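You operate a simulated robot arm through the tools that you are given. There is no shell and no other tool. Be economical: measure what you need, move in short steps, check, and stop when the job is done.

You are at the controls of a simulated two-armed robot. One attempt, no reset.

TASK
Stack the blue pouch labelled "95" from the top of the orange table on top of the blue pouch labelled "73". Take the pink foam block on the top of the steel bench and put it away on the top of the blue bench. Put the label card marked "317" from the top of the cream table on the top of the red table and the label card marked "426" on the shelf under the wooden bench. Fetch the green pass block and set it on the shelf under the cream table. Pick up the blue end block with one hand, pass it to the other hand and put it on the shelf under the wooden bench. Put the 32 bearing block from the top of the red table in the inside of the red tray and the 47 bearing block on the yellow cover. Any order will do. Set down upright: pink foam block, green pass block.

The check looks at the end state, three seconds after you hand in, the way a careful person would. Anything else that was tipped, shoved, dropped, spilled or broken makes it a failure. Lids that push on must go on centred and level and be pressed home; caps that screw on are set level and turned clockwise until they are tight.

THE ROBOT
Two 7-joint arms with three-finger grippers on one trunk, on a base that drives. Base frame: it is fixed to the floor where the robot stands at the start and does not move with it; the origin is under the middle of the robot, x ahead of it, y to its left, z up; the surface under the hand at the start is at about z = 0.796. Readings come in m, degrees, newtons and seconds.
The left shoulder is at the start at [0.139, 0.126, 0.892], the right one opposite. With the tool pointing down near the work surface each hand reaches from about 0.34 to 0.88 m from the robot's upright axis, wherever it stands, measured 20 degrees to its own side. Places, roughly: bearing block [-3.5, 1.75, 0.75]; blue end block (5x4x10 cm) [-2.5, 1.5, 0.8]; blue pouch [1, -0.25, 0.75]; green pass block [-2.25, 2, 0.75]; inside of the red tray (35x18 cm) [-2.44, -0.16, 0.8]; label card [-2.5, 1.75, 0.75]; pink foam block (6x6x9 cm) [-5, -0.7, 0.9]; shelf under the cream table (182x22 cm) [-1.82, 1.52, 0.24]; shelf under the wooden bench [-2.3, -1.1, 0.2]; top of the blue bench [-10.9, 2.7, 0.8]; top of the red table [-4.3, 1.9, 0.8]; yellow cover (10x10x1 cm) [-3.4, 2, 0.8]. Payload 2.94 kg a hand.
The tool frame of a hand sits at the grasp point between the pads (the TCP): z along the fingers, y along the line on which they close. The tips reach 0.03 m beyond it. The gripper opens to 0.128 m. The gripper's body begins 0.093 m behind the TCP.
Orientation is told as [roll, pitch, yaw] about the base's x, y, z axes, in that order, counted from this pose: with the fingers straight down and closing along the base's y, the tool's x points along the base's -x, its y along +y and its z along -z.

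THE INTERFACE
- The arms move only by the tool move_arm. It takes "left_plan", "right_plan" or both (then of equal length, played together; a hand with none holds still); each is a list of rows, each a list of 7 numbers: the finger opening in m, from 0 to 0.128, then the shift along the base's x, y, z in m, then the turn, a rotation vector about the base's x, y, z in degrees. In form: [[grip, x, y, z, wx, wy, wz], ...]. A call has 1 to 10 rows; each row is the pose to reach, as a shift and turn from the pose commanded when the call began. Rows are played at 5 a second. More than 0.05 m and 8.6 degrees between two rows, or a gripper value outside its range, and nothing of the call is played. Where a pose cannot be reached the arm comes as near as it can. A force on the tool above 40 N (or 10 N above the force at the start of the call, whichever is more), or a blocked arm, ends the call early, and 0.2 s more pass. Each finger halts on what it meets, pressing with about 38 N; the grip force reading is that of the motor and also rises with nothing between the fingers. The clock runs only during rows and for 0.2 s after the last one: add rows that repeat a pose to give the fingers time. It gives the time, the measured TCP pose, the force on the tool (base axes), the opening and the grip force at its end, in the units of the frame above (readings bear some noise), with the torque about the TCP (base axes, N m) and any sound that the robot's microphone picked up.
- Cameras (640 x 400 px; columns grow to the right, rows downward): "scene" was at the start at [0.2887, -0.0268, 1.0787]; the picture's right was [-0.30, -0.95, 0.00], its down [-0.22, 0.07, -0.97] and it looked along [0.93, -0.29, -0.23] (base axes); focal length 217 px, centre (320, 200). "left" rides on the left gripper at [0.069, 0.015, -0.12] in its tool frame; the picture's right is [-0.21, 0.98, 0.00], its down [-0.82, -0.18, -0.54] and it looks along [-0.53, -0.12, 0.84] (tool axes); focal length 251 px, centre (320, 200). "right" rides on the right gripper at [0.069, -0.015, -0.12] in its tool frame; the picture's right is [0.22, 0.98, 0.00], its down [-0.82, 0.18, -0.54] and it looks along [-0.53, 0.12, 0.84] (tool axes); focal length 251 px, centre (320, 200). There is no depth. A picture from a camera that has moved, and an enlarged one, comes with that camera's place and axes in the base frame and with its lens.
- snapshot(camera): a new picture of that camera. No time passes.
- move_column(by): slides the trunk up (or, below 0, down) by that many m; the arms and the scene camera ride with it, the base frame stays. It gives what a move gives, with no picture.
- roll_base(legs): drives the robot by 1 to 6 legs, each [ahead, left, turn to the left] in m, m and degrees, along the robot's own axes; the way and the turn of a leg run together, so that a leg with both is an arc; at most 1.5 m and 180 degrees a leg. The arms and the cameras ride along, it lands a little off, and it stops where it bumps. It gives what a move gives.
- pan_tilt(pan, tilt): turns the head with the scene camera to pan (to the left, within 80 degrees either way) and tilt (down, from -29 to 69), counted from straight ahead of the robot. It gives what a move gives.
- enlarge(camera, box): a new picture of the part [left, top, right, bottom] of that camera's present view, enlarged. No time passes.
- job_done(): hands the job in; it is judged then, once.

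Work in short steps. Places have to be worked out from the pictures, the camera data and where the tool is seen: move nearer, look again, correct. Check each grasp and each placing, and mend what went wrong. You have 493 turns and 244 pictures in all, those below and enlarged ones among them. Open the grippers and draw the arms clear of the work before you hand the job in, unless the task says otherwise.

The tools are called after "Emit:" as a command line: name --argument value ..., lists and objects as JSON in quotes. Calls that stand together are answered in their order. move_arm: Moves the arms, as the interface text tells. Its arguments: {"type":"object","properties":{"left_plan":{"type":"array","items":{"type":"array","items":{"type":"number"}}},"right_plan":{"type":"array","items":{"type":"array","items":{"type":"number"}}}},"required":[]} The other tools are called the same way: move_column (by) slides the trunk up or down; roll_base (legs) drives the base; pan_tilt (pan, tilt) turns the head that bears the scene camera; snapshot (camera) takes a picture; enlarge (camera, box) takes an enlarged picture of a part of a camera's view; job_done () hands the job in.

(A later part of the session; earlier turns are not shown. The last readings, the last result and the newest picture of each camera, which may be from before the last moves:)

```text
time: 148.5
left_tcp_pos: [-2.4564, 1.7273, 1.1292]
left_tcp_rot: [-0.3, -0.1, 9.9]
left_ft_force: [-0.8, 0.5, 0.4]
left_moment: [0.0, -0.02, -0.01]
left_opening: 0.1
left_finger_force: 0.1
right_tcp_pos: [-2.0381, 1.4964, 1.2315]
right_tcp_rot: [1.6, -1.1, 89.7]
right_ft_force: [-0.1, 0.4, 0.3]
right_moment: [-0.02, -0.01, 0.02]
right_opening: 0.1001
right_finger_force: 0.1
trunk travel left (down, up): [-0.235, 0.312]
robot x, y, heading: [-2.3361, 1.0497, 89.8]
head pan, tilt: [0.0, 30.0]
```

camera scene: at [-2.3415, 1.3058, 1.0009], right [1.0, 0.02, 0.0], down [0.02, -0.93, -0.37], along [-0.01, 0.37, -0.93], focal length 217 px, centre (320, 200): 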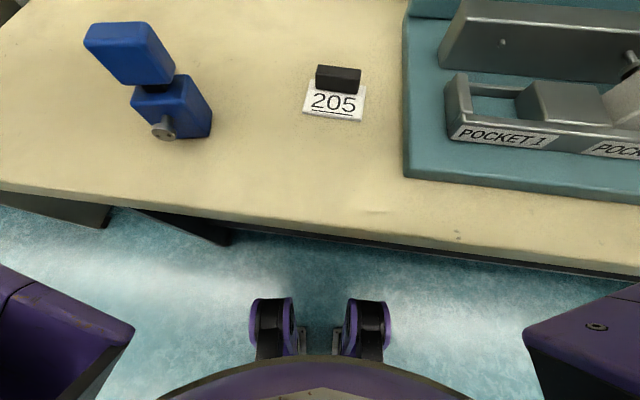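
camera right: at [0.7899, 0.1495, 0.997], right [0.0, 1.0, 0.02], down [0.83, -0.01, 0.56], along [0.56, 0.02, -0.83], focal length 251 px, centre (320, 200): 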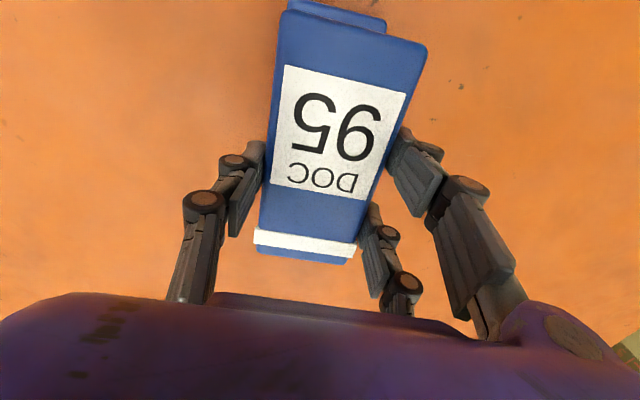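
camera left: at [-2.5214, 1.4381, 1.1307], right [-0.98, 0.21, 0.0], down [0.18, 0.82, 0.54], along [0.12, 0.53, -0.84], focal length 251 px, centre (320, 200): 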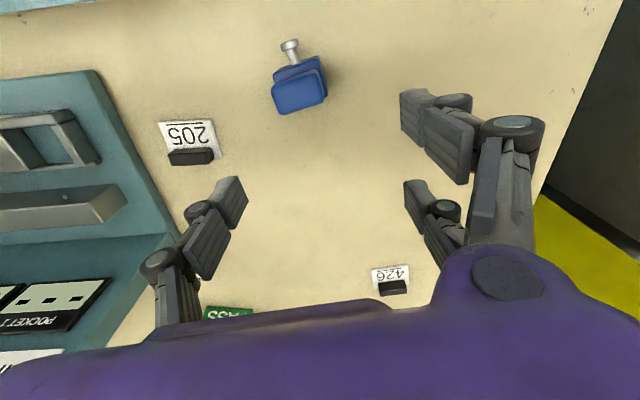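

Yaw works. I finish the yaw and then tilt the tool 45° toward the block.

Emit:
move_arm --left_plan '[[0.1, 0, 0.01, 0, 0, 0, -8], [0.1, 0, 0.02, 0, 0, 0, -16], [0.1, 0, 0.03, 0, 0, 0, -24], [0.1, 0, 0.04, 0, 0, 0, -27], [0.1, 0, 0.04, 0, 0, 0, -27]]'

Emit:
move_arm --left_plan '[[0.09, 0, 0.02, 0, -2.34, -7.65, 0], [0.09, 0.01, 0.04, 0, -4.68, -15.3, 0], [0.09, 0.02, 0.06, 0, -7, -22.9, 0], [0.09, 0.03, 0.08, 0, -9.3, -30.6, 0], [0.09, 0.04, 0.1, 0, -11.7, -38.2, 0], [0.09, 0.05, 0.12, 0, -13.1, -43, 0], [0.09, 0.05, 0.14, 0, -13.1, -43, 0], [0.09, 0.05, 0.14, 0, -13.1, -43, 0]]'

Emit:
snapshot --camera "scene"

Emit:
snapshot --camera "left"

```text
time: 149.7
left_tcp_pos: [-2.4581, 1.7676, 1.1298]
left_tcp_rot: [-0.2, -0.2, -17.0]
left_ft_force: [0.0, -0.8, -0.1]
left_moment: [-0.04, 0.02, 0.03]
left_opening: 0.1001
left_finger_force: 0.1
right_tcp_pos: [-2.0378, 1.4973, 1.2332]
right_tcp_rot: [1.5, -1.1, 89.6]
right_ft_force: [-0.3, 0.6, 0.0]
right_moment: [-0.05, 0.0, 0.01]
right_opening: 0.1001
right_finger_force: 0.0
trunk travel left (down, up): [-0.235, 0.312]
robot x, y, heading: [-2.3408, 1.05, 90.1]
head pan, tilt: [0.0, 30.0]
```

```text
time: 151.5
left_tcp_pos: [-2.4035, 1.7982, 1.1014]
left_tcp_rot: [-0.2, -45.2, -17.0]
left_ft_force: [0.7, 0.3, -0.5]
left_moment: [-0.01, -0.04, 0.01]
left_opening: 0.0901
left_finger_force: 0.1
left hand out of reach, approached as far as the arm can: row 2, 3, 4, 5, 6, 7, 8
right_tcp_pos: [-2.0388, 1.4977, 1.2327]
right_tcp_rot: [1.5, -1.1, 89.6]
right_ft_force: [0.5, -0.3, 0.4]
right_moment: [-0.03, -0.03, 0.02]
right_opening: 0.1002
right_finger_force: 0.1
trunk travel left (down, up): [-0.235, 0.312]
robot x, y, heading: [-2.3388, 1.0494, 90.0]
head pan, tilt: [0.0, 30.0]
```

```text
189 pictures are left
camera scene: at [-2.3415, 1.2938, 1.1893], right [1.0, 0.0, 0.0], down [0.0, -0.5, -0.87], along [0.0, 0.87, -0.5], focal length 217 px, centre (320, 200)
```

scene: 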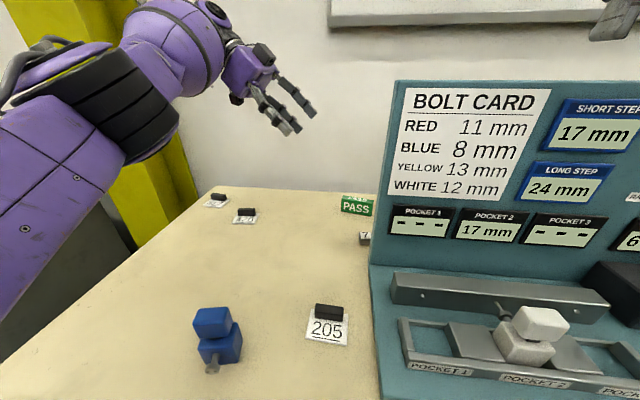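

```text
188 pictures are left
camera left: at [-2.526, 1.853, 1.1372], right [0.43, 0.89, 0.15], down [0.14, -0.23, 0.96], along [0.89, -0.4, -0.22], focal length 251 px, centre (320, 200)
```

left: 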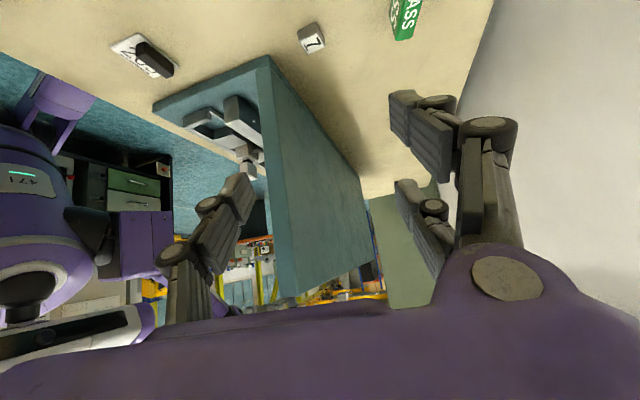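

Arm is at full stretch; I need the base ~8 cm closer. First I pull the right hand back so it stays clear of the board.

Emit:
move_arm --right_plan '[[0.1, 0.01, -0.03, -0.03, 0, 0, 0], [0.1, 0.02, -0.06, -0.06, 0, 0, 0], [0.1, 0.03, -0.08, -0.1, 0, 0, 0], [0.1, 0.03, -0.1, -0.12, 0, 0, 0]]'

Emit:
roll_base --legs '[[0.08, 0, 0]]'

Emit:
move_arm --left_plan '[[0.09, 0.01, 0.01, -0.035, 0, 0, 0], [0.09, 0.02, 0.02, -0.07, 0, 0, 0], [0.09, 0.03, 0.03, -0.11, 0, 0, 0], [0.09, 0.04, 0.035, -0.15, 0, 0, 0], [0.09, 0.06, 0.04, -0.18, 0, 0, 0], [0.09, 0.06, 0.04, -0.18, 0, 0, 0]]'

Emit:
snapshot --camera "left"

Emit:
snapshot --camera "scene"

```text
time: 152.5
left_tcp_pos: [-2.4023, 1.7969, 1.1015]
left_tcp_rot: [-0.2, -45.2, -17.0]
left_ft_force: [-0.4, 0.6, 0.1]
left_moment: [0.07, 0.02, 0.05]
left_opening: 0.0903
left_finger_force: 0.0
right_tcp_pos: [-2.0054, 1.3946, 1.1137]
right_tcp_rot: [1.5, -1.1, 89.7]
right_ft_force: [-0.3, 0.5, 0.0]
right_moment: [0.01, -0.02, 0.04]
right_opening: 0.0999
right_finger_force: 0.1
trunk travel left (down, up): [-0.235, 0.312]
robot x, y, heading: [-2.3376, 1.0476, 90.1]
head pan, tilt: [0.0, 30.0]
```

```text
time: 153.6
left_tcp_pos: [-2.4006, 1.8788, 1.0997]
left_tcp_rot: [-0.2, -45.1, -17.1]
left_ft_force: [0.9, -0.1, -1.2]
left_moment: [0.0, -0.02, -0.02]
left_opening: 0.0898
left_finger_force: 0.2
right_tcp_pos: [-2.0054, 1.4754, 1.1129]
right_tcp_rot: [1.5, -1.1, 89.5]
right_ft_force: [0.0, -0.2, 0.5]
right_moment: [-0.02, 0.01, 0.02]
right_opening: 0.0999
right_finger_force: 0.0
trunk travel left (down, up): [-0.235, 0.312]
robot x, y, heading: [-2.3417, 1.1259, 90.0]
head pan, tilt: [0.0, 30.0]
```

```text
time: 154.9
left_tcp_pos: [-2.3446, 1.9139, 0.9186]
left_tcp_rot: [-0.1, -45.1, -17.1]
left_ft_force: [0.0, -0.3, -0.9]
left_moment: [0.0, -0.03, 0.04]
left_opening: 0.0899
left_finger_force: 0.0
left hand out of reach, approached as far as the arm can: row 4, 5, 6
right_tcp_pos: [-2.0056, 1.4743, 1.1139]
right_tcp_rot: [1.5, -1.0, 89.5]
right_ft_force: [0.2, -0.9, 0.2]
right_moment: [-0.02, -0.05, 0.01]
right_opening: 0.1
right_finger_force: 0.1
trunk travel left (down, up): [-0.235, 0.312]
robot x, y, heading: [-2.34, 1.126, 89.9]
head pan, tilt: [0.0, 30.0]
```

```text
187 pictures are left
camera left: at [-2.4674, 1.9686, 0.9554], right [0.43, 0.89, 0.15], down [0.14, -0.23, 0.96], along [0.89, -0.4, -0.22], focal length 251 px, centre (320, 200)
```

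left: 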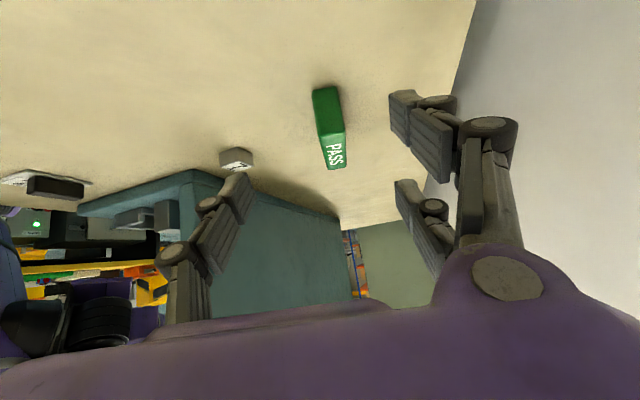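

```text
186 pictures are left
camera scene: at [-2.341, 1.3728, 1.1894], right [1.0, 0.0, 0.0], down [0.0, -0.5, -0.87], along [0.0, 0.87, -0.5], focal length 217 px, centre (320, 200)
```

scene: 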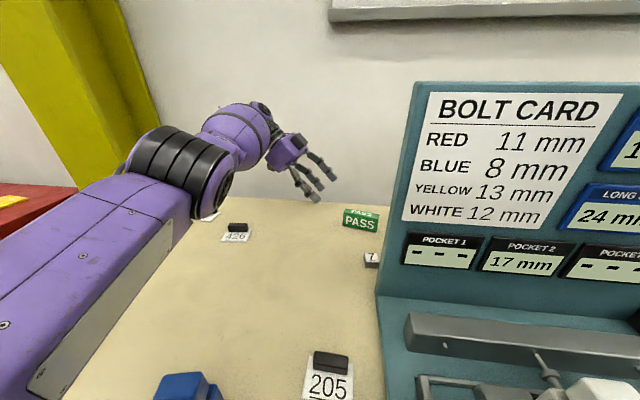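

The final grasp pose should be within reach even if the hover wasn't. I slide in diagonally toward (-2.225,1.895,0.84).

Emit:
move_arm --left_plan '[[0.09, 0.03, -0.005, -0.02, 0, 0, 0], [0.09, 0.06, -0.01, -0.04, 0, 0, 0], [0.09, 0.085, -0.015, -0.058, 0, 0, 0], [0.09, 0.085, -0.015, -0.058, 0, 0, 0]]'

Emit:
snapshot --camera "left"

Emit:
enlarge --camera "scene" --box '[280, 120, 424, 280]'

```text
time: 155.9
left_tcp_pos: [-2.2576, 1.9054, 0.862]
left_tcp_rot: [-0.4, -45.2, -17.0]
left_ft_force: [-1.0, -0.6, 0.1]
left_moment: [-0.02, 0.01, 0.03]
left_opening: 0.0899
left_finger_force: 0.1
left hand out of reach, approached as far as the arm can: row 1, 2, 3, 4
right_tcp_pos: [-2.0052, 1.474, 1.1154]
right_tcp_rot: [1.5, -1.1, 89.6]
right_ft_force: [0.4, 0.8, 0.0]
right_moment: [-0.02, -0.01, -0.03]
right_opening: 0.1002
right_finger_force: 0.1
trunk travel left (down, up): [-0.235, 0.312]
robot x, y, heading: [-2.3384, 1.1265, 90.3]
head pan, tilt: [0.0, 30.0]
```

```text
185 pictures are left
camera left: at [-2.3794, 1.9605, 0.8984], right [0.43, 0.89, 0.15], down [0.14, -0.23, 0.96], along [0.89, -0.4, -0.22], focal length 251 px, centre (320, 200)
```

left: 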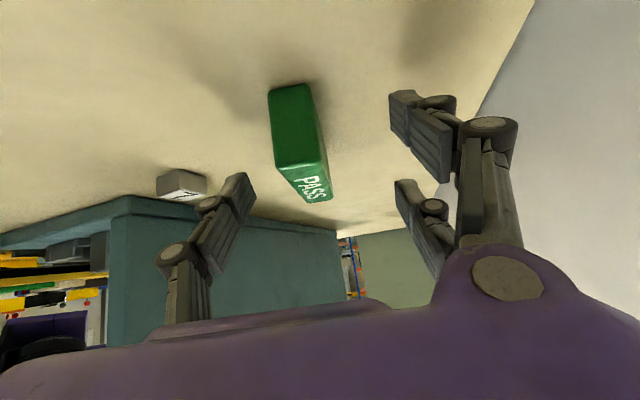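

```text
2.50 times, centred on (352, 200) of scene
camera zoom: at [-2.3408, 1.3727, 1.1894], right [1.0, 0.0, 0.0], down [0.0, -0.5, -0.87], along [0.0, 0.87, -0.5], focal length 543 px, centre (240, 200)
```

zoom: 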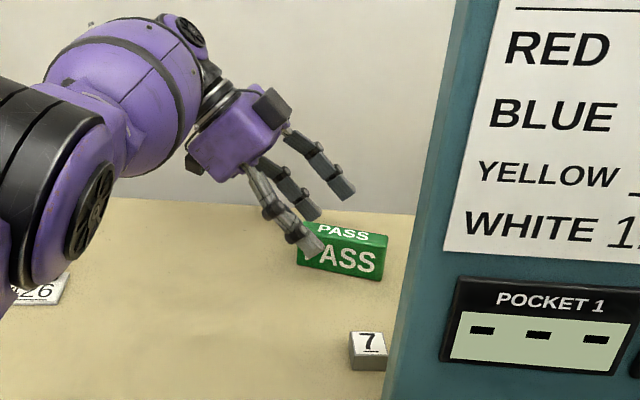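

The block centre is (-2.213,1.883). I shift in by (0.035,-0.02,-0.024), and then close.

Emit:
move_arm --left_plan '[[0.09, 0.005, -0.018, -0.002, 0, 0, 0], [0.09, 0.02, -0.02, -0.012, 0, 0, 0], [0.09, 0.035, -0.02, -0.024, 0, 0, 0], [0.09, 0.035, -0.02, -0.024, 0, 0, 0]]'

Emit:
snapshot --camera "left"

Emit:
enlarge --camera "scene" --box '[280, 120, 424, 280]'

```text
time: 156.9
left_tcp_pos: [-2.2202, 1.8978, 0.8416]
left_tcp_rot: [0.1, -45.1, -17.3]
left_ft_force: [-3.1, 3.7, 13.7]
left_moment: [0.85, 0.09, 0.3]
left_opening: 0.0973
left_finger_force: 5.1
left hand out of reach, approached as far as the arm can: row 1, 2, 3, 4
right_tcp_pos: [-2.0052, 1.4742, 1.1162]
right_tcp_rot: [1.5, -1.2, 89.6]
right_ft_force: [-0.1, -0.2, 0.6]
right_moment: [-0.01, 0.01, -0.03]
right_opening: 0.1
right_finger_force: 0.0
trunk travel left (down, up): [-0.235, 0.312]
robot x, y, heading: [-2.3388, 1.1289, 90.0]
head pan, tilt: [0.0, 30.0]
```

```text
183 pictures are left
camera left: at [-2.3432, 1.953, 0.8769], right [0.43, 0.89, 0.15], down [0.13, -0.23, 0.96], along [0.89, -0.4, -0.22], focal length 251 px, centre (320, 200)
```

left: 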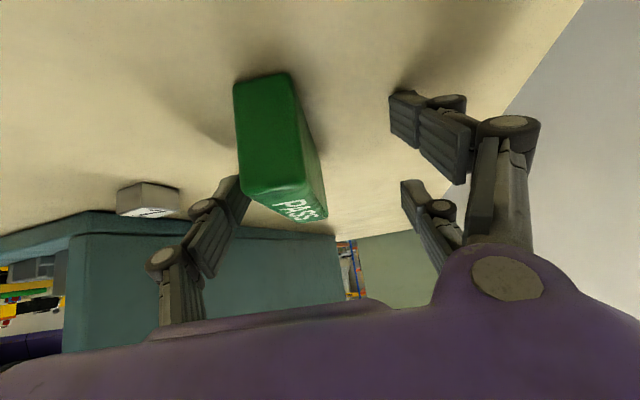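

```text
2.50 times, centred on (352, 200) of scene
camera zoom: at [-2.341, 1.3718, 1.1898], right [1.0, 0.0, 0.0], down [0.0, -0.5, -0.87], along [0.0, 0.87, -0.5], focal length 543 px, centre (240, 200)
```

zoom: 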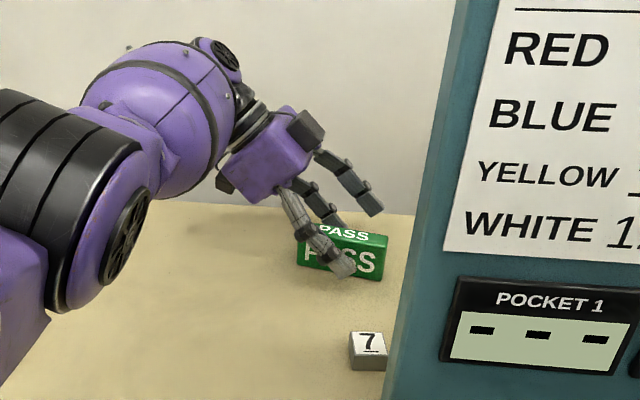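

Slight table contact; block is between the fingers. I raise 5 mm and close.

Emit:
move_arm --left_plan '[[0.09, 0, 0, 0.005, 0, 0, 0], [0.07, 0, 0, 0.005, 0, 0, 0], [0.05, 0, 0, 0.005, 0, 0, 0], [0.03, 0, 0, 0.005, 0, 0, 0], [0.02, 0, 0, 0.005, 0, 0, 0], [0.02, 0, 0, 0.005, 0, 0, 0], [0.02, 0, 0, 0.005, 0, 0, 0]]'

Emit:
snapshot --camera "left"

```text
time: 158.6
left_tcp_pos: [-2.2185, 1.8981, 0.8467]
left_tcp_rot: [0.3, -45.1, -17.5]
left_ft_force: [4.4, 16.3, 26.1]
left_moment: [1.27, -0.28, -0.07]
left_opening: 0.0308
left_finger_force: 7.2
right_tcp_pos: [-2.0038, 1.4731, 1.115]
right_tcp_rot: [1.6, -1.2, 89.5]
right_ft_force: [0.9, 0.5, -0.8]
right_moment: [-0.01, 0.01, -0.01]
right_opening: 0.0999
right_finger_force: 0.0
trunk travel left (down, up): [-0.235, 0.312]
robot x, y, heading: [-2.3407, 1.1281, 90.0]
head pan, tilt: [0.0, 30.0]
```

```text
181 pictures are left
camera left: at [-2.341, 1.9533, 0.8834], right [0.43, 0.89, 0.16], down [0.13, -0.23, 0.96], along [0.89, -0.4, -0.22], focal length 251 px, centre (320, 200)
```

left: 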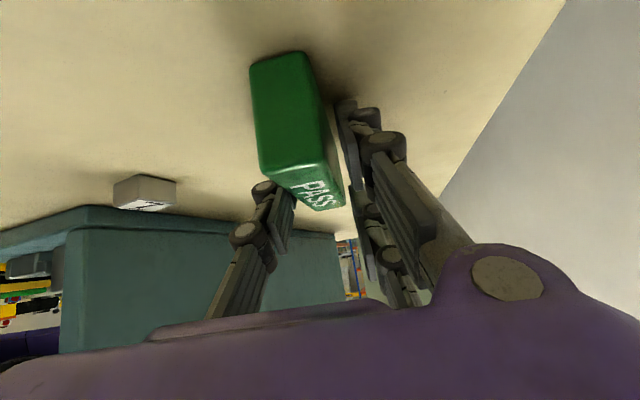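

Not settled yet; hold the closing command longer.

Emit:
move_arm --left_plan '[[0.0, 0, 0, 0, 0, 0, 0], [0.0, 0, 0, 0, 0, 0, 0], [0.0, 0, 0, 0, 0, 0, 0], [0.0, 0, 0, 0, 0, 0, 0]]'

Emit:
enlarge --camera "scene" --box '[300, 160, 396, 240]'

```text
time: 159.6
left_tcp_pos: [-2.2188, 1.8967, 0.8482]
left_tcp_rot: [0.2, -45.1, -17.4]
left_ft_force: [2.7, 6.9, 26.4]
left_moment: [0.84, -0.15, -0.07]
left_opening: 0.0251
left_finger_force: 37.8
right_tcp_pos: [-2.0041, 1.471, 1.1143]
right_tcp_rot: [1.5, -1.2, 89.4]
right_ft_force: [-0.5, -0.5, 0.2]
right_moment: [-0.02, -0.03, 0.0]
right_opening: 0.1
right_finger_force: 0.0
trunk travel left (down, up): [-0.235, 0.312]
robot x, y, heading: [-2.3408, 1.129, 90.1]
head pan, tilt: [0.0, 30.0]
```

```text
5.00 times, centred on (348, 200) of scene
camera zoom: at [-2.3404, 1.3709, 1.1899], right [1.0, 0.0, 0.0], down [0.0, -0.5, -0.87], along [0.0, 0.87, -0.5], focal length 1086 px, centre (180, 200)
```

zoom: 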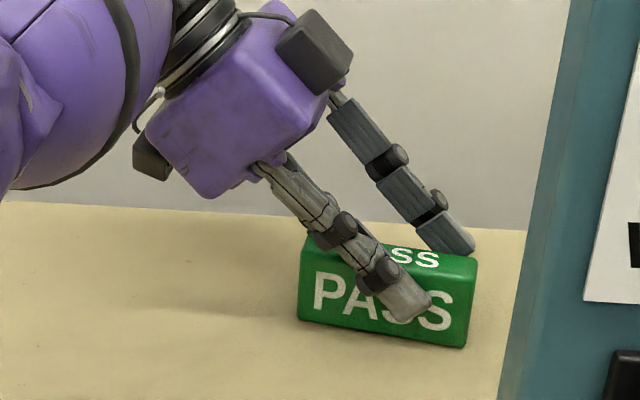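

Gripped at 0.025 with 38 N, both pads on the block. Lift slowly.

Emit:
move_arm --left_plan '[[0.0, 0, 0, 0.01, 0, 0, 0], [0.0, 0, -0.005, 0.02, 0, 0, 0], [0.0, 0, -0.01, 0.04, 0, 0, 0], [0.0, -0.01, -0.02, 0.06, 0, 0, 0], [0.0, -0.01, -0.02, 0.06, 0, 0, 0]]'

Emit:
enlarge --camera "scene" --box '[270, 120, 414, 240]'

```text
time: 160.8
left_tcp_pos: [-2.2256, 1.8988, 0.9047]
left_tcp_rot: [-0.4, -45.0, -17.0]
left_ft_force: [0.1, 0.7, -0.7]
left_moment: [0.0, -0.01, -0.03]
left_opening: 0.0252
left_finger_force: 38.2
left hand out of reach, approached as far as the arm can: row 2, 3, 4, 5
right_tcp_pos: [-2.0032, 1.4742, 1.1139]
right_tcp_rot: [1.5, -1.0, 89.6]
right_ft_force: [0.7, -0.2, -0.7]
right_moment: [0.01, -0.03, 0.01]
right_opening: 0.1001
right_finger_force: 0.1
trunk travel left (down, up): [-0.235, 0.312]
robot x, y, heading: [-2.3413, 1.1237, 89.7]
head pan, tilt: [0.0, 30.0]
```

```text
3.33 times, centred on (342, 180) of scene
camera zoom: at [-2.34, 1.3731, 1.1893], right [1.0, 0.0, 0.0], down [0.0, -0.5, -0.87], along [0.0, 0.87, -0.5], focal length 724 px, centre (247, 267)
```

zoom: 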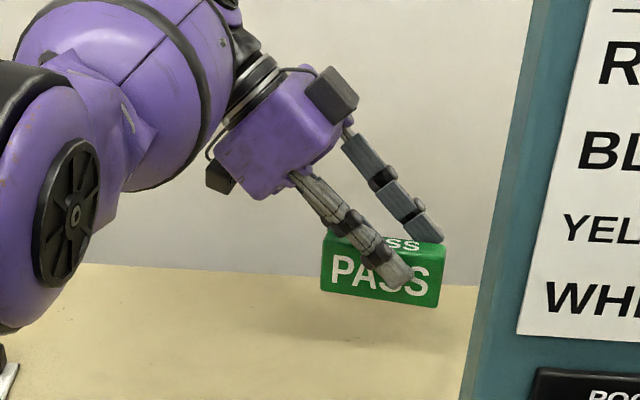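

Held upright. Now retreat left/up, away from the board.

Emit:
move_arm --left_plan '[[0.0, -0.02, 0, 0.03, 0, 0, 0], [0.0, -0.05, 0, 0.06, 0, 0, 0], [0.0, -0.08, -0.02, 0.09, 0, 0, 0], [0.0, -0.11, -0.05, 0.12, 0, 0, 0], [0.0, -0.14, -0.08, 0.14, 0, 0, 0], [0.0, -0.14, -0.11, 0.16, 0, 0, 0], [0.0, -0.14, -0.15, 0.16, 0, 0, 0], [0.0, -0.14, -0.15, 0.16, 0, 0, 0]]'

```text
refused: row 4 steps farther than a row can; nothing moved
```

Emit:
move_arm --left_plan '[[0.0, -0.02, 0, 0.03, 0, 0, 0], [0.0, -0.05, 0, 0.06, 0, 0, 0], [0.0, -0.075, -0.02, 0.09, 0, 0, 0], [0.0, -0.1, -0.045, 0.12, 0, 0, 0], [0.0, -0.12, -0.075, 0.14, 0, 0, 0], [0.0, -0.14, -0.11, 0.16, 0, 0, 0], [0.0, -0.14, -0.15, 0.16, 0, 0, 0], [0.0, -0.14, -0.15, 0.16, 0, 0, 0]]'

```text
time: 162.6
left_tcp_pos: [-2.3456, 1.8784, 1.0948]
left_tcp_rot: [-0.2, -45.0, -16.9]
left_ft_force: [0.6, -0.1, -0.4]
left_moment: [-0.01, 0.0, 0.02]
left_opening: 0.0251
left_finger_force: 37.8
left hand out of reach, approached as far as the arm can: row 3, 4, 5, 6, 7, 8
right_tcp_pos: [-2.0045, 1.4747, 1.1151]
right_tcp_rot: [1.5, -1.1, 89.4]
right_ft_force: [-0.7, -0.2, 0.6]
right_moment: [-0.04, 0.0, 0.01]
right_opening: 0.1001
right_finger_force: 0.0
trunk travel left (down, up): [-0.235, 0.312]
robot x, y, heading: [-2.3414, 1.1264, 90.1]
head pan, tilt: [0.0, 30.0]
```

The odd limit is a wrist one; yawing the tool back toward forward frees it. The block stays upright under a vertical-axis rotation.

Emit:
move_arm --left_plan '[[0.0, 0, 0, 0, 0, 0, 8], [0.0, -0.01, 0, 0, 0, 0, 16], [0.0, -0.02, -0.01, 0, 0, 0, 24], [0.0, -0.03, -0.03, 0, 0, 0, 32], [0.0, -0.04, -0.05, 0, 0, 0, 40], [0.0, -0.05, -0.08, 0, 0, 0, 48], [0.0, -0.06, -0.11, 0, 0, 0, 56], [0.0, -0.07, -0.15, 0, 0, 0, 64], [0.0, -0.08, -0.19, 0, 0, 0, 72], [0.0, -0.09, -0.23, 0, 0, 0, 80]]'

Emit:
move_arm --left_plan '[[0.0, 0, -0.03, 0, 0, 0, 8], [0.0, 0, -0.06, 0, 0, 0, 16], [0.0, 0, -0.09, 0, 0, 0, 24], [0.0, 0, -0.12, 0, 0, 0, 27], [0.0, 0, -0.12, 0, 0, 0, 27]]'

Emit:
snapshot --camera "scene"

```text
time: 164.8
left_tcp_pos: [-2.4369, 1.9284, 1.3506]
left_tcp_rot: [4.5, -43.6, 62.5]
left_ft_force: [-4.9, -0.6, -1.4]
left_moment: [0.06, -0.17, -0.14]
left_opening: 0.0249
left_finger_force: 37.7
left hand out of reach, approached as far as the arm can: row 1, 2, 3, 4, 5, 6, 7, 8, 9, 10
right_tcp_pos: [-2.0025, 1.4708, 1.1154]
right_tcp_rot: [1.6, -1.2, 89.6]
right_ft_force: [1.1, -1.6, 0.4]
right_moment: [0.1, 0.11, 0.01]
right_opening: 0.1001
right_finger_force: 0.0
trunk travel left (down, up): [-0.235, 0.312]
robot x, y, heading: [-2.3412, 1.1254, 90.0]
head pan, tilt: [0.0, 30.0]
```

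```text
time: 165.9
left_tcp_pos: [-2.4073, 1.9342, 1.3512]
left_tcp_rot: [-0.1, -45.0, 89.9]
left_ft_force: [-0.3, -0.8, -1.0]
left_moment: [0.02, -0.02, -0.01]
left_opening: 0.0252
left_finger_force: 38.3
left hand out of reach, approached as far as the arm can: row 1, 2, 3, 4, 5
right_tcp_pos: [-2.0048, 1.4749, 1.1135]
right_tcp_rot: [1.5, -1.2, 89.6]
right_ft_force: [-0.6, 0.6, 0.9]
right_moment: [-0.03, -0.01, -0.02]
right_opening: 0.0997
right_finger_force: 0.1
trunk travel left (down, up): [-0.235, 0.312]
robot x, y, heading: [-2.3393, 1.1268, 89.9]
head pan, tilt: [0.0, 30.0]
```

```text
178 pictures are left
camera scene: at [-2.3646, 1.372, 1.1987], right [0.97, 0.26, 0.0], down [0.11, -0.4, -0.91], along [-0.24, 0.88, -0.41], focal length 217 px, centre (320, 200)
```

scene: 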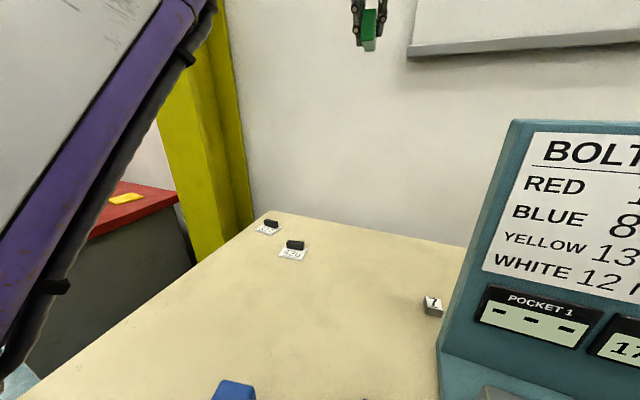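

The hand flipped up at full stretch; the wrist must stay 0.4–0.7 m from the shoulder. I lower it straight down (yaw 90°, block upright).

Emit:
move_arm --left_plan '[[0.0, 0, 0, -0.045, 0, 0, 0], [0.0, 0, 0, -0.09, 0, 0, 0], [0.0, 0, -0.01, -0.135, 0, 0, 0], [0.0, 0, -0.02, -0.18, 0, 0, 0], [0.0, 0, -0.03, -0.22, 0, 0, 0], [0.0, 0, -0.03, -0.26, 0, 0, 0], [0.0, 0, -0.03, -0.26, 0, 0, 0]]'

Emit:
snapshot --camera "scene"

```text
time: 167.6
left_tcp_pos: [-2.381, 2.0497, 1.1728]
left_tcp_rot: [-0.1, -45.0, 90.0]
left_ft_force: [0.0, -0.8, 0.2]
left_moment: [0.02, 0.03, 0.04]
left_opening: 0.0251
left_finger_force: 38.3
left hand out of reach, approached as far as the arm can: row 1, 2, 3, 4, 5, 6, 7
right_tcp_pos: [-2.0055, 1.475, 1.1139]
right_tcp_rot: [1.5, -1.1, 89.5]
right_ft_force: [0.0, -0.1, 0.1]
right_moment: [0.01, 0.04, 0.0]
right_opening: 0.0999
right_finger_force: 0.0
trunk travel left (down, up): [-0.235, 0.312]
robot x, y, heading: [-2.3395, 1.1262, 90.1]
head pan, tilt: [0.0, 30.0]
```

```text
177 pictures are left
camera scene: at [-2.3404, 1.3727, 1.1895], right [1.0, 0.0, 0.0], down [0.0, -0.5, -0.87], along [0.0, 0.87, -0.5], focal length 217 px, centre (320, 200)
```

scene: 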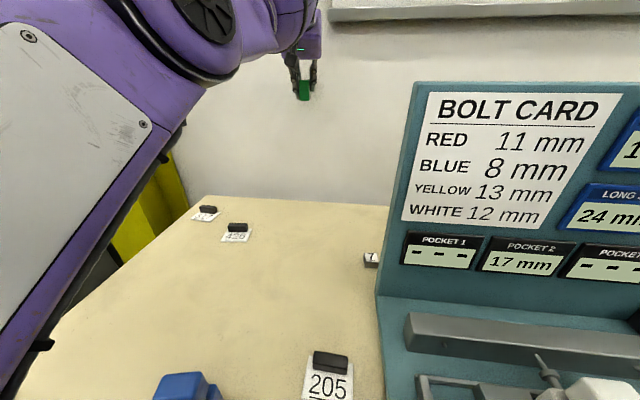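

The arm hugs its outer limit. I drive the base back 0.6 m to open space, and then rework the arm posture.

Emit:
roll_base --legs '[[-0.55, 0, 0]]'

Emit:
move_arm --left_plan '[[0.0, 0, -0.03, 0, 0, 0, 0], [0.0, 0, -0.06, 0, 0, 0, 0], [0.0, 0, -0.09, 0, 0, 0, 0], [0.0, 0, -0.09, 0, 0, 0, 0]]'

Emit:
snapshot --camera "scene"

```text
time: 170.8
left_tcp_pos: [-2.3751, 1.4921, 1.1729]
left_tcp_rot: [-0.1, -44.9, 89.5]
left_ft_force: [-0.7, 0.1, -0.5]
left_moment: [0.02, -0.01, -0.01]
left_opening: 0.025
left_finger_force: 38.1
right_tcp_pos: [-2.0043, 0.9143, 1.1142]
right_tcp_rot: [1.5, -1.1, 89.0]
right_ft_force: [0.2, -0.4, -0.5]
right_moment: [-0.01, 0.01, -0.03]
right_opening: 0.1
right_finger_force: 0.0
trunk travel left (down, up): [-0.235, 0.312]
robot x, y, heading: [-2.3388, 0.5661, 89.4]
head pan, tilt: [0.0, 30.0]
```

```text
time: 171.8
left_tcp_pos: [-2.3548, 1.4681, 1.2079]
left_tcp_rot: [-0.1, -44.8, 89.4]
left_ft_force: [-0.6, 0.0, -0.7]
left_moment: [0.0, 0.0, -0.02]
left_opening: 0.0252
left_finger_force: 38.3
left hand out of reach, approached as far as the arm can: row 1, 2, 3, 4
right_tcp_pos: [-2.0037, 0.9149, 1.1135]
right_tcp_rot: [1.5, -1.0, 88.9]
right_ft_force: [-0.1, 0.6, -0.4]
right_moment: [-0.05, -0.02, 0.02]
right_opening: 0.0998
right_finger_force: 0.0
trunk travel left (down, up): [-0.235, 0.312]
robot x, y, heading: [-2.3435, 0.5691, 89.5]
head pan, tilt: [0.0, 30.0]
```

```text
176 pictures are left
camera scene: at [-2.3407, 0.8159, 1.1893], right [1.0, -0.01, 0.0], down [0.0, -0.5, -0.87], along [0.01, 0.87, -0.5], focal length 217 px, centre (320, 200)
```

scene: 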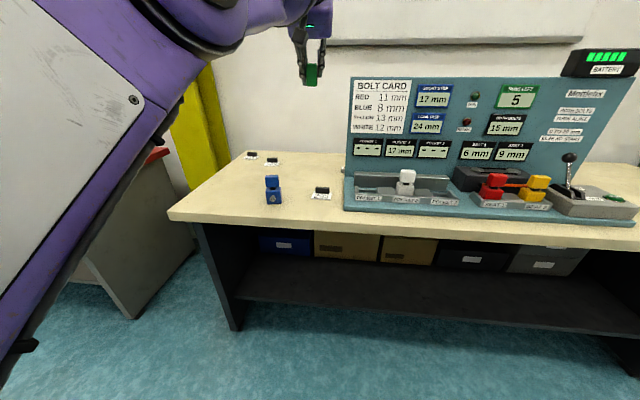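

I try returning the tool to vertical (block temporarily tilts in the air, that's fine) to regain the normal arm branch.

Emit:
move_arm --left_plan '[[0.0, 0, 0, 0, -8, 0, 0], [0.0, 0, 0, 0, -16, 0, 0], [0.0, 0, 0, 0, -24, 0, 0], [0.0, 0, 0, 0, -32, 0, 0], [0.0, 0, 0, 0, -40, 0, 0], [0.0, 0, 0, 0, -45, 0, 0], [0.0, 0, 0, 0, -45, 0, 0]]'

Emit:
move_arm --left_plan '[[0.0, -0.02, -0.03, -0.02, 0, 0, 0], [0.0, -0.04, -0.06, -0.04, 0, 0, 0], [0.0, -0.06, -0.09, -0.06, 0, 0, 0], [0.0, -0.08, -0.12, -0.09, 0, 0, 0], [0.0, -0.09, -0.16, -0.11, 0, 0, 0], [0.0, -0.1, -0.2, -0.11, 0, 0, 0], [0.0, -0.1, -0.2, -0.11, 0, 0, 0]]'

```text
time: 173.6
left_tcp_pos: [-2.4036, 1.3132, 1.1496]
left_tcp_rot: [4.9, -2.1, 93.2]
left_ft_force: [0.7, 0.2, -1.3]
left_moment: [0.0, 0.07, 0.01]
left_opening: 0.025
left_finger_force: 37.8
left hand out of reach, approached as far as the arm can: row 1, 2, 3, 4, 5, 6, 7
right_tcp_pos: [-2.0021, 0.9148, 1.1129]
right_tcp_rot: [1.7, -1.1, 89.2]
right_ft_force: [0.2, 0.0, -0.5]
right_moment: [0.02, 0.03, 0.0]
right_opening: 0.1001
right_finger_force: 0.0
trunk travel left (down, up): [-0.235, 0.312]
robot x, y, heading: [-2.3406, 0.5693, 89.5]
head pan, tilt: [0.0, 30.0]
stopped in row 7 (left hand): the arm was blocked; the commanded pose is now the measured one
```

```text
time: 174.8
left_tcp_pos: [-2.5595, 1.1488, 1.0432]
left_tcp_rot: [1.4, -1.9, 101.3]
left_ft_force: [-0.1, -0.1, -0.4]
left_moment: [0.04, -0.03, -0.03]
left_opening: 0.0252
left_finger_force: 37.7
right_tcp_pos: [-2.0048, 0.9125, 1.114]
right_tcp_rot: [1.5, -1.1, 89.0]
right_ft_force: [0.0, -0.2, 0.0]
right_moment: [-0.02, -0.03, 0.0]
right_opening: 0.0999
right_finger_force: 0.1
trunk travel left (down, up): [-0.235, 0.312]
robot x, y, heading: [-2.34, 0.5722, 89.3]
head pan, tilt: [0.0, 30.0]
stopped in row 6 (left hand): the arm was blocked; the commanded pose is now the measured one
```

Back toward normal posture but "blocked" was reported; check.

Emit:
snapshot --camera "scene"

Emit:
move_arm --left_plan '[[0.0, 0, 0, -0.04, 0, 0, -3], [0.0, 0, 0, -0.08, 0, 0, -6], [0.0, 0, 0, -0.12, -2, 0, -11], [0.0, 0, 0, -0.12, -2, 0, -11]]'

Emit:
snapshot --camera "scene"

```text
175 pictures are left
camera scene: at [-2.3403, 0.8147, 1.1895], right [1.0, -0.01, 0.0], down [0.0, -0.5, -0.87], along [0.01, 0.87, -0.5], focal length 217 px, centre (320, 200)
```

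scene: 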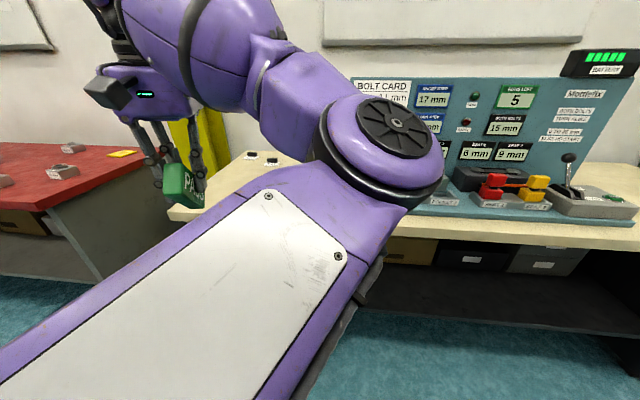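

```text
time: 175.8
left_tcp_pos: [-2.5787, 1.1492, 0.9277]
left_tcp_rot: [1.0, -0.6, 92.5]
left_ft_force: [-0.4, -0.6, -0.5]
left_moment: [0.05, 0.02, 0.01]
left_opening: 0.0252
left_finger_force: 37.9
right_tcp_pos: [-2.0034, 0.9134, 1.1139]
right_tcp_rot: [1.5, -1.2, 89.1]
right_ft_force: [-0.4, -0.3, -0.1]
right_moment: [-0.01, 0.0, 0.0]
right_opening: 0.0999
right_finger_force: 0.1
trunk travel left (down, up): [-0.235, 0.312]
robot x, y, heading: [-2.34, 0.5665, 89.6]
head pan, tilt: [0.0, 30.0]
```

```text
174 pictures are left
camera scene: at [-2.3402, 0.8146, 1.1896], right [1.0, -0.01, 0.0], down [0.0, -0.5, -0.87], along [0.01, 0.87, -0.5], focal length 217 px, centre (320, 200)
```

scene: 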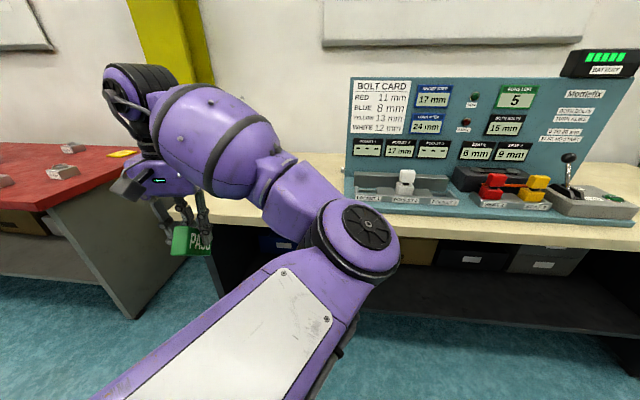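

The elbow has flipped inward. I stretch the arm out to the left to unfold it, then retract to let the elbow go outward again.

Emit:
move_arm --left_plan '[[0.0, -0.045, 0, 0.02, 0, 0, 0], [0.0, -0.09, 0, 0.04, 0, 0, 0], [0.0, -0.135, 0, 0.06, 0, 0, 0], [0.0, -0.18, 0, 0.06, 0, 0, 0], [0.0, -0.225, 0, 0.06, 0, 0, 0], [0.0, -0.27, 0, 0.06, 0, 0, 0], [0.0, -0.315, 0.01, 0.06, 0, 0, 0], [0.0, -0.36, 0.02, 0.06, 0, 0, 0], [0.0, -0.39, 0.04, 0.06, 0, 0, 0]]'

Emit:
pan_tilt --pan 40 --tilt 20

Emit:
snapshot --camera "scene"

```text
time: 177.8
left_tcp_pos: [-2.9486, 1.1917, 0.9839]
left_tcp_rot: [1.4, 0.0, 90.1]
left_ft_force: [-0.1, 0.4, -0.3]
left_moment: [-0.03, -0.01, 0.02]
left_opening: 0.0251
left_finger_force: 37.5
right_tcp_pos: [-2.0044, 0.914, 1.1141]
right_tcp_rot: [1.5, -1.1, 89.0]
right_ft_force: [-0.5, -0.1, -0.2]
right_moment: [-0.01, -0.04, 0.0]
right_opening: 0.1001
right_finger_force: 0.0
trunk travel left (down, up): [-0.235, 0.312]
robot x, y, heading: [-2.3411, 0.5696, 89.3]
head pan, tilt: [0.0, 30.0]
```

```text
time: 178.9
left_tcp_pos: [-2.9475, 1.1901, 0.9854]
left_tcp_rot: [1.6, -0.1, 90.1]
left_ft_force: [0.1, -0.1, -0.3]
left_moment: [0.0, -0.01, -0.02]
left_opening: 0.0255
left_finger_force: 38.0
right_tcp_pos: [-2.0028, 0.9143, 1.1152]
right_tcp_rot: [1.5, -1.1, 89.1]
right_ft_force: [0.7, 0.1, 0.1]
right_moment: [0.01, 0.03, -0.02]
right_opening: 0.1004
right_finger_force: 0.0
trunk travel left (down, up): [-0.235, 0.312]
robot x, y, heading: [-2.3415, 0.5706, 90.1]
head pan, tilt: [40.0, 20.0]
```

```text
173 pictures are left
camera scene: at [-2.4003, 0.7967, 1.2054], right [0.77, 0.64, 0.0], down [0.22, -0.26, -0.94], along [-0.6, 0.73, -0.34], focal length 217 px, centre (320, 200)
```

scene: 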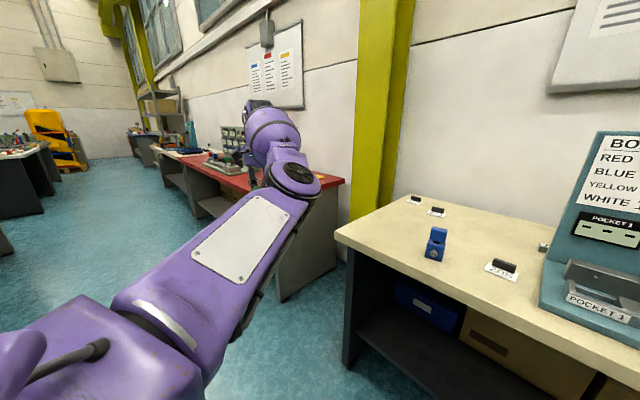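

Almost straight. I bring the hand back in front-left at moderate radius, and lower the trunk for the shelf work, then see which posture results.

Emit:
move_arm --left_plan '[[0.0, 0.04, 0, 0, 0, 0, 0], [0.0, 0.08, 0, 0, 0, 0, 0], [0.0, 0.12, 0, 0, 0, 0, 0], [0.0, 0.16, 0, 0, 0, 0, 0], [0.0, 0.2, -0.01, 0, 0, 0, 0], [0.0, 0.24, -0.02, 0, 0, 0, 0], [0.0, 0.28, -0.03, 0, 0, 0, 0]]'

Emit:
move_column --by -0.235

Emit:
snapshot --camera "scene"

```text
time: 180.5
left_tcp_pos: [-2.6669, 1.1595, 0.9829]
left_tcp_rot: [1.5, -0.2, 90.2]
left_ft_force: [-0.1, 0.5, -0.1]
left_moment: [0.0, 0.01, 0.0]
left_opening: 0.0251
left_finger_force: 38.0
right_tcp_pos: [-2.0028, 0.914, 1.1137]
right_tcp_rot: [1.6, -1.1, 89.0]
right_ft_force: [0.0, 0.0, -0.2]
right_moment: [0.01, 0.0, -0.02]
right_opening: 0.0999
right_finger_force: 0.1
trunk travel left (down, up): [-0.235, 0.312]
robot x, y, heading: [-2.3384, 0.5668, 89.6]
head pan, tilt: [40.0, 20.0]
```

```text
time: 182.9
left_tcp_pos: [-2.6686, 1.1592, 0.75]
left_tcp_rot: [1.6, -0.1, 90.1]
left_ft_force: [0.6, -0.6, -0.3]
left_moment: [0.01, 0.0, -0.01]
left_opening: 0.0252
left_finger_force: 37.7
right_tcp_pos: [-2.0045, 0.9141, 0.8799]
right_tcp_rot: [1.4, -1.1, 89.0]
right_ft_force: [-0.9, 0.6, 0.3]
right_moment: [0.0, 0.01, 0.02]
right_opening: 0.0999
right_finger_force: 0.1
trunk travel left (down, up): [0.0, 0.547]
robot x, y, heading: [-2.3401, 0.5661, 89.3]
head pan, tilt: [40.0, 20.0]
```

```text
172 pictures are left
camera scene: at [-2.3997, 0.8738, 0.9624], right [0.77, 0.64, 0.0], down [0.22, -0.26, -0.94], along [-0.6, 0.72, -0.34], focal length 217 px, centre (320, 200)
```

scene: 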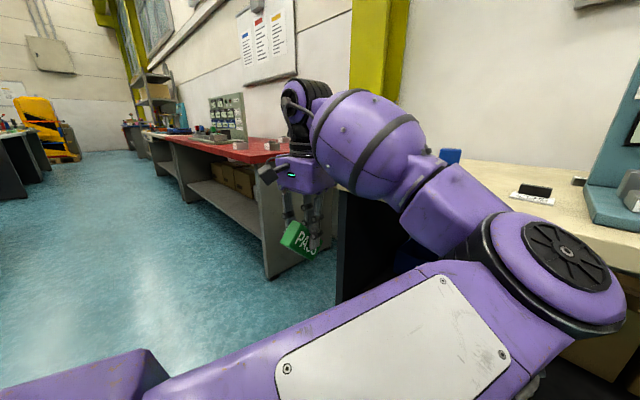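

Still elbow-in. I test whether the hand can tilt 45° and go low from here.

Emit:
move_arm --left_plan '[[0.0, 0, 0.0, -0.03, 8, 0, 0], [0.0, 0, 0.0, -0.06, 16, 0, 0], [0.0, 0, 0.0, -0.09, 24, 0, 0], [0.0, 0, 0.0, -0.12, 32, 0, 0], [0.0, 0, 0.0, -0.16, 40, 0, 0], [0.0, 0.0, 0.0, -0.2, 44, 0, 0], [0.0, 0.0, 0.0, -0.24, 44, 0, 0], [0.0, 0.0, 0.0, -0.28, 44, 0, 0], [0.0, 0.0, 0.0, -0.28, 44, 0, 0]]'

Emit:
snapshot --camera "scene"

```text
time: 184.9
left_tcp_pos: [-2.6667, 1.1574, 0.4681]
left_tcp_rot: [1.4, -44.2, 90.2]
left_ft_force: [-0.3, -1.6, -0.7]
left_moment: [0.0, -0.03, 0.03]
left_opening: 0.0253
left_finger_force: 37.4
left hand out of reach, approached as far as the arm can: row 5, 6
right_tcp_pos: [-2.0049, 0.9143, 0.8792]
right_tcp_rot: [1.5, -1.1, 89.0]
right_ft_force: [-0.2, 0.2, 0.1]
right_moment: [0.01, 0.0, -0.02]
right_opening: 0.0999
right_finger_force: 0.1
trunk travel left (down, up): [0.0, 0.547]
robot x, y, heading: [-2.3405, 0.567, 89.5]
head pan, tilt: [40.0, 20.0]
```

```text
171 pictures are left
camera scene: at [-2.3997, 0.8739, 0.9624], right [0.77, 0.64, 0.0], down [0.22, -0.26, -0.94], along [-0.6, 0.72, -0.34], focal length 217 px, centre (320, 200)
```

scene: 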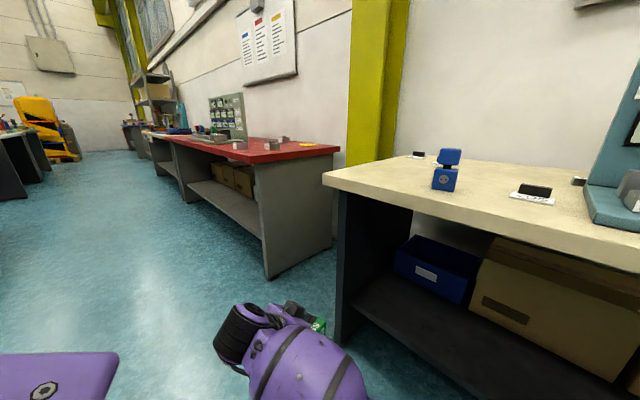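

The 45° low pose works. I position the base so that the hand goes in over the shelf at x≈-2.56.

Emit:
roll_base --legs '[[0, -0.1, 0], [0.24, 0, 0]]'

Emit:
move_arm --left_plan '[[0.0, 0, 0.02, -0.03, 0.8, -1, -1], [0.0, 0, 0.04, -0.06, 0.8, -1, -1], [0.0, 0, 0.06, -0.09, 0.8, -1, -1], [0.0, 0, 0.08, -0.12, 0.8, -1, -1], [0.0, 0, 0.08, -0.12, 0.8, -1, -1]]'

Emit:
pan_tilt --pan 20 --tilt 50

Emit:
snapshot --camera "left"

Emit:
snapshot --camera "scene"

```text
time: 187.8
left_tcp_pos: [-2.5698, 1.3964, 0.4677]
left_tcp_rot: [1.4, -44.0, 90.4]
left_ft_force: [-0.5, 0.2, -0.4]
left_moment: [0.0, -0.04, 0.02]
left_opening: 0.0254
left_finger_force: 37.8
right_tcp_pos: [-1.9051, 1.1548, 0.8808]
right_tcp_rot: [1.5, -1.1, 89.4]
right_ft_force: [0.3, 0.4, 0.7]
right_moment: [0.02, -0.05, -0.03]
right_opening: 0.1004
right_finger_force: 0.1
trunk travel left (down, up): [0.0, 0.547]
robot x, y, heading: [-2.242, 0.807, 89.9]
head pan, tilt: [40.0, 20.0]
```

```text
time: 189.1
left_tcp_pos: [-2.5707, 1.4787, 0.3521]
left_tcp_rot: [-0.1, -44.9, 90.4]
left_ft_force: [0.0, 0.7, -0.4]
left_moment: [-0.01, 0.04, 0.0]
left_opening: 0.0253
left_finger_force: 37.7
right_tcp_pos: [-1.9047, 1.1553, 0.8797]
right_tcp_rot: [1.5, -1.1, 89.3]
right_ft_force: [0.6, 0.9, 0.2]
right_moment: [0.01, 0.0, -0.01]
right_opening: 0.1
right_finger_force: 0.0
trunk travel left (down, up): [0.0, 0.547]
robot x, y, heading: [-2.2395, 0.81, 89.5]
head pan, tilt: [40.0, 20.0]
```

```text
time: 190.0
left_tcp_pos: [-2.5702, 1.4773, 0.3495]
left_tcp_rot: [0.0, -44.9, 90.3]
left_ft_force: [-0.4, 0.2, -1.3]
left_moment: [0.0, 0.01, -0.02]
left_opening: 0.0252
left_finger_force: 37.9
right_tcp_pos: [-1.9038, 1.1568, 0.879]
right_tcp_rot: [1.5, -1.2, 89.3]
right_ft_force: [-0.4, -0.2, -0.1]
right_moment: [0.01, -0.01, 0.0]
right_opening: 0.1001
right_finger_force: 0.1
trunk travel left (down, up): [0.0, 0.547]
robot x, y, heading: [-2.2449, 0.8113, 89.9]
head pan, tilt: [20.0, 50.0]
```

```text
170 pictures are left
camera left: at [-2.5844, 1.3452, 0.3871], right [-0.98, 0.14, 0.15], down [0.18, 0.2, 0.96], along [0.11, 0.97, -0.22], focal length 251 px, centre (320, 200)
```

left: 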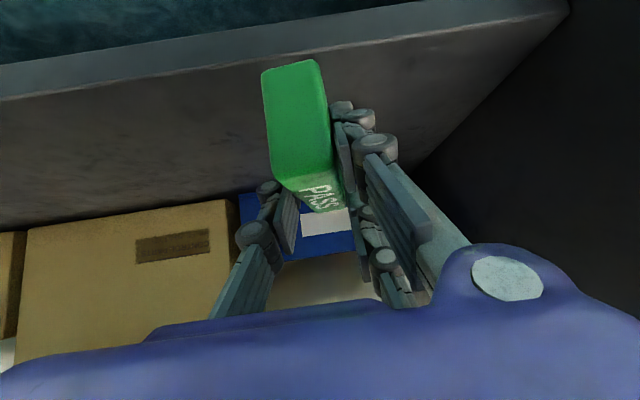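

```text
169 pictures are left
camera scene: at [-2.2897, 1.1185, 0.9459], right [0.84, 0.54, 0.0], down [0.27, -0.42, -0.86], along [-0.47, 0.73, -0.5], focal length 217 px, centre (320, 200)
```

scene: 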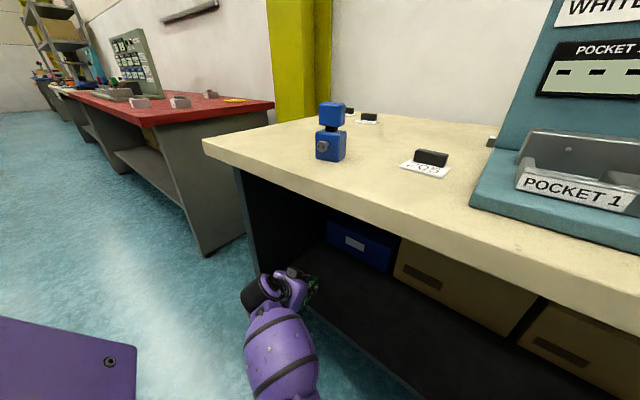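

The shelf's front edge appears at y≈1.50, so I move the block 0.14 m further in at this height before lowering.

Emit:
move_arm --left_plan '[[0.0, 0, 0.04, 0, 0, 0, 0], [0.0, 0, 0.08, 0, 0, 0, 0], [0.0, 0, 0.12, 0, 0, 0, 0], [0.0, 0, 0.14, 0, 0, 0, 0], [0.0, 0, 0.14, 0, 0, 0, 0]]'

Emit:
snapshot --camera "left"

```text
time: 191.2
left_tcp_pos: [-2.5697, 1.6183, 0.3479]
left_tcp_rot: [0.0, -44.9, 90.4]
left_ft_force: [0.1, 0.3, -0.1]
left_moment: [0.03, -0.02, -0.03]
left_opening: 0.0251
left_finger_force: 37.6
right_tcp_pos: [-1.9053, 1.1557, 0.8793]
right_tcp_rot: [1.5, -1.1, 89.2]
right_ft_force: [0.1, -0.3, -0.6]
right_moment: [-0.01, 0.04, 0.0]
right_opening: 0.1
right_finger_force: 0.1
trunk travel left (down, up): [0.0, 0.547]
robot x, y, heading: [-2.2417, 0.8069, 89.8]
head pan, tilt: [20.0, 50.0]
```

```text
168 pictures are left
camera left: at [-2.5825, 1.485, 0.3844], right [-0.98, 0.14, 0.15], down [0.18, 0.2, 0.96], along [0.11, 0.97, -0.22], focal length 251 px, centre (320, 200)
```

left: 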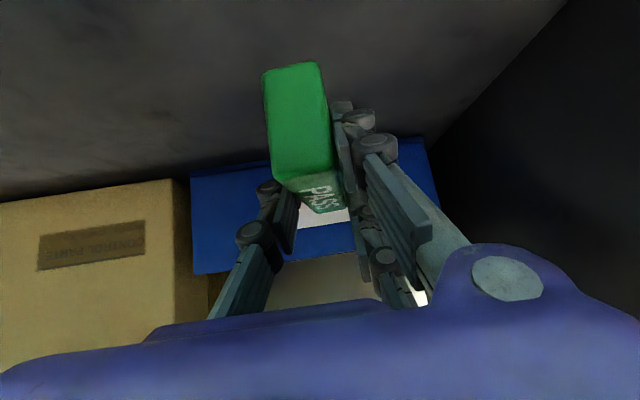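

Clear of bin and box, well over the shelf. Lowering carefully to contact.

Emit:
move_arm --left_plan '[[0.0, 0, 0, -0.01, 0, 0, 0], [0.0, 0, 0, -0.02, 0, 0, 0], [0.0, 0, 0, -0.026, 0, 0, 0], [0.0, 0, 0, -0.032, 0, 0, 0], [0.0, 0, 0, -0.032, 0, 0, 0]]'

Emit:
move_arm --left_plan '[[0.0, 0, 0, -0.005, 0, 0, 0], [0.0, 0, 0, -0.01, 0, 0, 0], [0.0, 0, 0, -0.014, 0, 0, 0], [0.0, 0, 0, -0.014, 0, 0, 0]]'

```text
time: 192.4
left_tcp_pos: [-2.5693, 1.6187, 0.3151]
left_tcp_rot: [0.0, -44.9, 90.4]
left_ft_force: [-0.4, 0.2, -1.6]
left_moment: [0.0, 0.0, 0.03]
left_opening: 0.0253
left_finger_force: 38.2
right_tcp_pos: [-1.9044, 1.1562, 0.8793]
right_tcp_rot: [1.5, -1.1, 89.4]
right_ft_force: [-0.2, 0.4, 0.4]
right_moment: [0.0, -0.04, 0.01]
right_opening: 0.0999
right_finger_force: 0.1
trunk travel left (down, up): [0.0, 0.547]
robot x, y, heading: [-2.2422, 0.8112, 89.8]
head pan, tilt: [20.0, 50.0]
```

```text
time: 193.4
left_tcp_pos: [-2.5697, 1.6165, 0.3015]
left_tcp_rot: [0.0, -44.9, 90.4]
left_ft_force: [0.5, -0.2, -0.5]
left_moment: [0.03, 0.03, -0.03]
left_opening: 0.0253
left_finger_force: 37.8
right_tcp_pos: [-1.9052, 1.1557, 0.8801]
right_tcp_rot: [1.4, -1.1, 89.3]
right_ft_force: [0.0, -1.2, -0.4]
right_moment: [-0.04, 0.0, 0.02]
right_opening: 0.1
right_finger_force: 0.0
trunk travel left (down, up): [0.0, 0.547]
robot x, y, heading: [-2.2399, 0.81, 89.9]
head pan, tilt: [20.0, 50.0]
```

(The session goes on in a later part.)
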